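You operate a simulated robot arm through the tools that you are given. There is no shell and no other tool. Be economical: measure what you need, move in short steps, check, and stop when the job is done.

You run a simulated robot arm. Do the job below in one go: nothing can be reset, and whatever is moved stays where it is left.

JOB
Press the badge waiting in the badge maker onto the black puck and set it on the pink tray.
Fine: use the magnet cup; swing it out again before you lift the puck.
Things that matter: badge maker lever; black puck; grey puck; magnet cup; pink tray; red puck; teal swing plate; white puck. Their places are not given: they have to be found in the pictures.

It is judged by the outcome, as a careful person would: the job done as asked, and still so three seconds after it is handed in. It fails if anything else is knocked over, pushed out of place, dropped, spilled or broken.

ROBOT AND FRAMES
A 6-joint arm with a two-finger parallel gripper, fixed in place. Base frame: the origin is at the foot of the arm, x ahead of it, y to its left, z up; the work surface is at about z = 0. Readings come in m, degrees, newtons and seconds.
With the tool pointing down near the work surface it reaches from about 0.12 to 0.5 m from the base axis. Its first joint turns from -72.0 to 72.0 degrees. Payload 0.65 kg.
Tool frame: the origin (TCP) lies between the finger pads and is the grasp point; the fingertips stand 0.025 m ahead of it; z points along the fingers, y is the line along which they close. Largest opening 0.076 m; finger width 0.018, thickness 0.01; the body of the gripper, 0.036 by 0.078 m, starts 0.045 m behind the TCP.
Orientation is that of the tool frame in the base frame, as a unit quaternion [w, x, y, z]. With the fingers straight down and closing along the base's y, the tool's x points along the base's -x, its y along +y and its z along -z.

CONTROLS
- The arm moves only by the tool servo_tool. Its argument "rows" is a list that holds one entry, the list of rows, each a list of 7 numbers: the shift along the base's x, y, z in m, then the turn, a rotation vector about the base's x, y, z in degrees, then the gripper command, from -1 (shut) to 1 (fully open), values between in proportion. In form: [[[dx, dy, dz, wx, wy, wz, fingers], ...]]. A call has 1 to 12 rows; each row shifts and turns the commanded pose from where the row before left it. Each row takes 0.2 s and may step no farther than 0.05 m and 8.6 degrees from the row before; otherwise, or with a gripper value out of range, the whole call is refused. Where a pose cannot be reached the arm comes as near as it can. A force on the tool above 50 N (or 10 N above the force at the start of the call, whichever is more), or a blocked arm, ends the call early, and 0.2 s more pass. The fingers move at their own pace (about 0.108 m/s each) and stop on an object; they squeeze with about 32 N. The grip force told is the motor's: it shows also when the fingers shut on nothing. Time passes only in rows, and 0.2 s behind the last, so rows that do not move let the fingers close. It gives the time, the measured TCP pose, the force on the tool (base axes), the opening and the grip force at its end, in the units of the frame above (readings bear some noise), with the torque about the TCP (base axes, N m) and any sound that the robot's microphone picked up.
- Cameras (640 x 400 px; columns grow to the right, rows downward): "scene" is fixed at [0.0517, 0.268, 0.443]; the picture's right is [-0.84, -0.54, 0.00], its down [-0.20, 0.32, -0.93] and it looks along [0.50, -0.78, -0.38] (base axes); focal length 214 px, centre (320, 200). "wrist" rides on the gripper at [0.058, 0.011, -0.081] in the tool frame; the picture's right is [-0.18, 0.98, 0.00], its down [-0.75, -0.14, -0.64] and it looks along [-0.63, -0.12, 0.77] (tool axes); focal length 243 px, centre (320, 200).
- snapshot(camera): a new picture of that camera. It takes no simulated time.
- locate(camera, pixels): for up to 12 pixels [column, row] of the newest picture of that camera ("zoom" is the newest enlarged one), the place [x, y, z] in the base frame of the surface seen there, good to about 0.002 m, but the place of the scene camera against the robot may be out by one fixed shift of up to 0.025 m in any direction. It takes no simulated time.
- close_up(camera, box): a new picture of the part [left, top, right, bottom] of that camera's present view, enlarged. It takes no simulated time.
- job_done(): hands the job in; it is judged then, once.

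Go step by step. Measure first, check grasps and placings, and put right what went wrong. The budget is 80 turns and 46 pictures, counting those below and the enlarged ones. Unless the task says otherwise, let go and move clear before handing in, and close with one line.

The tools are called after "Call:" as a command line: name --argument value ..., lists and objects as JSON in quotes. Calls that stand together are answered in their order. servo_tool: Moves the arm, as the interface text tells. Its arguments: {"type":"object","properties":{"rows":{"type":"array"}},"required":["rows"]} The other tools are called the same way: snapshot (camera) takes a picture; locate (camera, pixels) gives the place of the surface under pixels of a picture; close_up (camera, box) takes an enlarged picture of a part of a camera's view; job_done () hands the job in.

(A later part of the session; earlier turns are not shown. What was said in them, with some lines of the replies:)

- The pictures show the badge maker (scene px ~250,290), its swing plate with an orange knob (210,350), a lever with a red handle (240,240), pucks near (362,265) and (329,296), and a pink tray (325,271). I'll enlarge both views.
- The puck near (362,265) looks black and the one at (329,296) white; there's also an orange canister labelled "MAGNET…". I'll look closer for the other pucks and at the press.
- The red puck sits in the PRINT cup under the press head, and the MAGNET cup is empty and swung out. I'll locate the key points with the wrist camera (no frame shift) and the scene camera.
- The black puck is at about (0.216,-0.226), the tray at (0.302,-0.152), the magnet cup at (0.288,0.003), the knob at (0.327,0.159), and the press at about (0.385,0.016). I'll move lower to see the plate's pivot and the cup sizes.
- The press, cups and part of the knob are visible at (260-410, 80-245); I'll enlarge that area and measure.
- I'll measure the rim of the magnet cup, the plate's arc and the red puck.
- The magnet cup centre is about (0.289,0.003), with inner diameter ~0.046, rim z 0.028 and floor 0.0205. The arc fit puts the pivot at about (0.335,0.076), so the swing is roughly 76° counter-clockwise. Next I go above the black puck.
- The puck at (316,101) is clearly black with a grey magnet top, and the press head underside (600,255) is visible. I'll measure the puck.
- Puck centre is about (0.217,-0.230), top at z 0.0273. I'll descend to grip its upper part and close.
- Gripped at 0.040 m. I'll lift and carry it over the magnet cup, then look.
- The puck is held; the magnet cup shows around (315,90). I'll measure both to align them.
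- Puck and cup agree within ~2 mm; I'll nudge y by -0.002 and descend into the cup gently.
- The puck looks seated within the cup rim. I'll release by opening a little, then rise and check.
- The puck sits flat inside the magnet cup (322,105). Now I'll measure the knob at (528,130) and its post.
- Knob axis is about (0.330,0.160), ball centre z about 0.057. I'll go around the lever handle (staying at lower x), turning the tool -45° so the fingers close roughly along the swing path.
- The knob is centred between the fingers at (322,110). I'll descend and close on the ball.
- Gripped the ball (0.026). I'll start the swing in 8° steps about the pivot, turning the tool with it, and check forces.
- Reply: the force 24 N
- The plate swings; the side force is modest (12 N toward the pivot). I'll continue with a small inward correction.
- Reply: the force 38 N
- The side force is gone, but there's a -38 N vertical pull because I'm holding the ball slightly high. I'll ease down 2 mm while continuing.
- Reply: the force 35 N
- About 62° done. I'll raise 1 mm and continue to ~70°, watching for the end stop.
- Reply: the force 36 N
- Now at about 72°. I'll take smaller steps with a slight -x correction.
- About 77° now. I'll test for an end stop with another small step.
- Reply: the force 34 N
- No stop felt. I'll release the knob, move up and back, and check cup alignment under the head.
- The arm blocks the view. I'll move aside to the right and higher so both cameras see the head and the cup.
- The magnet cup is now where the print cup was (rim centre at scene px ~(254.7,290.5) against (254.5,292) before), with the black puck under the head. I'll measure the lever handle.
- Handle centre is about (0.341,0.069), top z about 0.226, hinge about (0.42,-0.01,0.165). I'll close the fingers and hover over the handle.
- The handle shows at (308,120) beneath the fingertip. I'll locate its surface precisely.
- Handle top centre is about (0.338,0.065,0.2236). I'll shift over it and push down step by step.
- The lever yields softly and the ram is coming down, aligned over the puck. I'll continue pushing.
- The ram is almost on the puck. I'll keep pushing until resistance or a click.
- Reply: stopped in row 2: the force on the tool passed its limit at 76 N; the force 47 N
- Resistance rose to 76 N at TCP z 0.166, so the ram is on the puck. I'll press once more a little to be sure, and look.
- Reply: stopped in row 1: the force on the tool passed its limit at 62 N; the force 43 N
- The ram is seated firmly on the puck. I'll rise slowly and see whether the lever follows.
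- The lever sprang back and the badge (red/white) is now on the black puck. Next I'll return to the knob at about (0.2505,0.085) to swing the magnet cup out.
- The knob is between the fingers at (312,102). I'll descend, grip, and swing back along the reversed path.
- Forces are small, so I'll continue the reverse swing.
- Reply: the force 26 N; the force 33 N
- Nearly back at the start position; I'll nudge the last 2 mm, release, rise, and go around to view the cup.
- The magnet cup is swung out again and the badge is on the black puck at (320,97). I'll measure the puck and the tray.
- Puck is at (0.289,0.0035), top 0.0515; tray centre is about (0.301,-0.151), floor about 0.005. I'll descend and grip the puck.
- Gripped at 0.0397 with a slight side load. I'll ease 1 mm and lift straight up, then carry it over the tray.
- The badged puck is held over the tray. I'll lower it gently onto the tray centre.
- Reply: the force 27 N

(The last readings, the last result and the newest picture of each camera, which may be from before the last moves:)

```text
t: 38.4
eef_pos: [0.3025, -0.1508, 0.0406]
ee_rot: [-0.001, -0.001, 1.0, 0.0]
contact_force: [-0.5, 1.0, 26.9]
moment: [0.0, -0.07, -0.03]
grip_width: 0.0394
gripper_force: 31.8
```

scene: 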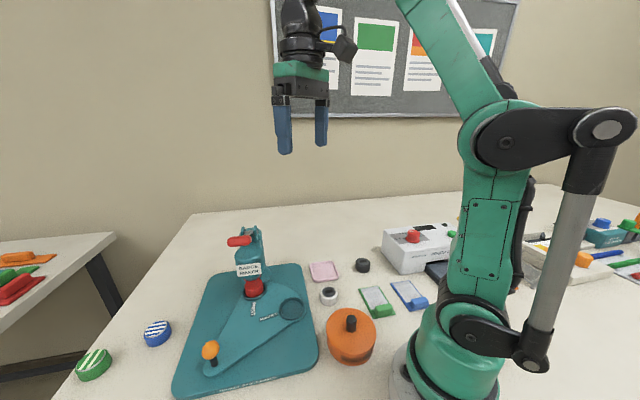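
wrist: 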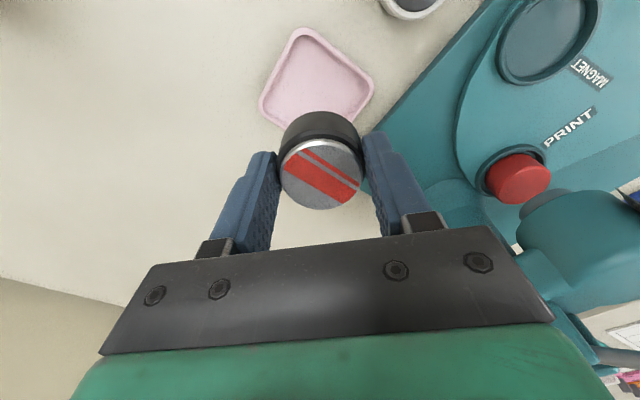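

Contact with the tray is confirmed (27 N upward). I'll release, rise and check.

Call:
servo_tool --rows '[[[0, 0, 0.001, 0, 0, 0, -1], [0, 0, 0, 0, 0, 0, 0.4], [0, 0, 0, 0, 0, 0, 0.5], [0, 0, 0.04, 0, 0, 0, 0.6], [0, 0, 0.045, 0, 0, 0, 1], [-0.03, 0, 0.04, 0, 0, 0, 1], [-0.04, 0, 0.02, 0, 0, 0, 1]]]'

Call:
snapshot --camera "wrist"

Call:
snapshot --camera "scene"

```text
t: 40.0
eef_pos: [0.2333, -0.1509, 0.1848]
ee_rot: [0.0, -0.001, 1.0, 0.0]
contact_force: [0.0, 0.1, -0.1]
moment: [0.0, -0.04, -0.01]
grip_width: 0.076
gripper_force: 0.1
```

```text
13 pictures are left
```

wrist: 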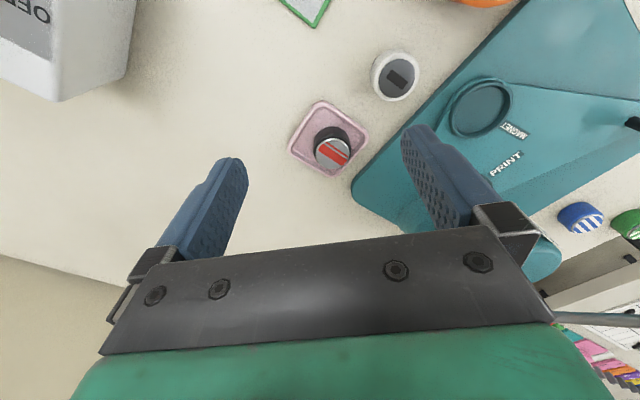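

```text
12 pictures are left
```

scene: 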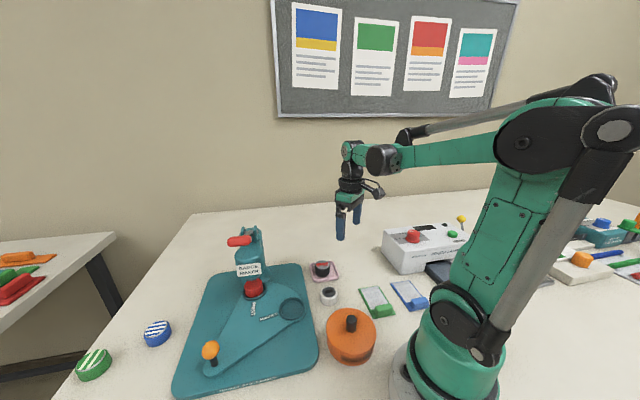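

The badged black puck stands flat on the pink tray (wrist px 330,148). The swing plate is back out, the lever is up, nothing else has moved, and the arm is clear. I'll hand in.

Call:
job_done

```text
The job is handed in.
```

The badge is pressed onto the black puck, the magnet cup was swung out before I lifted the puck, and the puck now stands on the pink tray.
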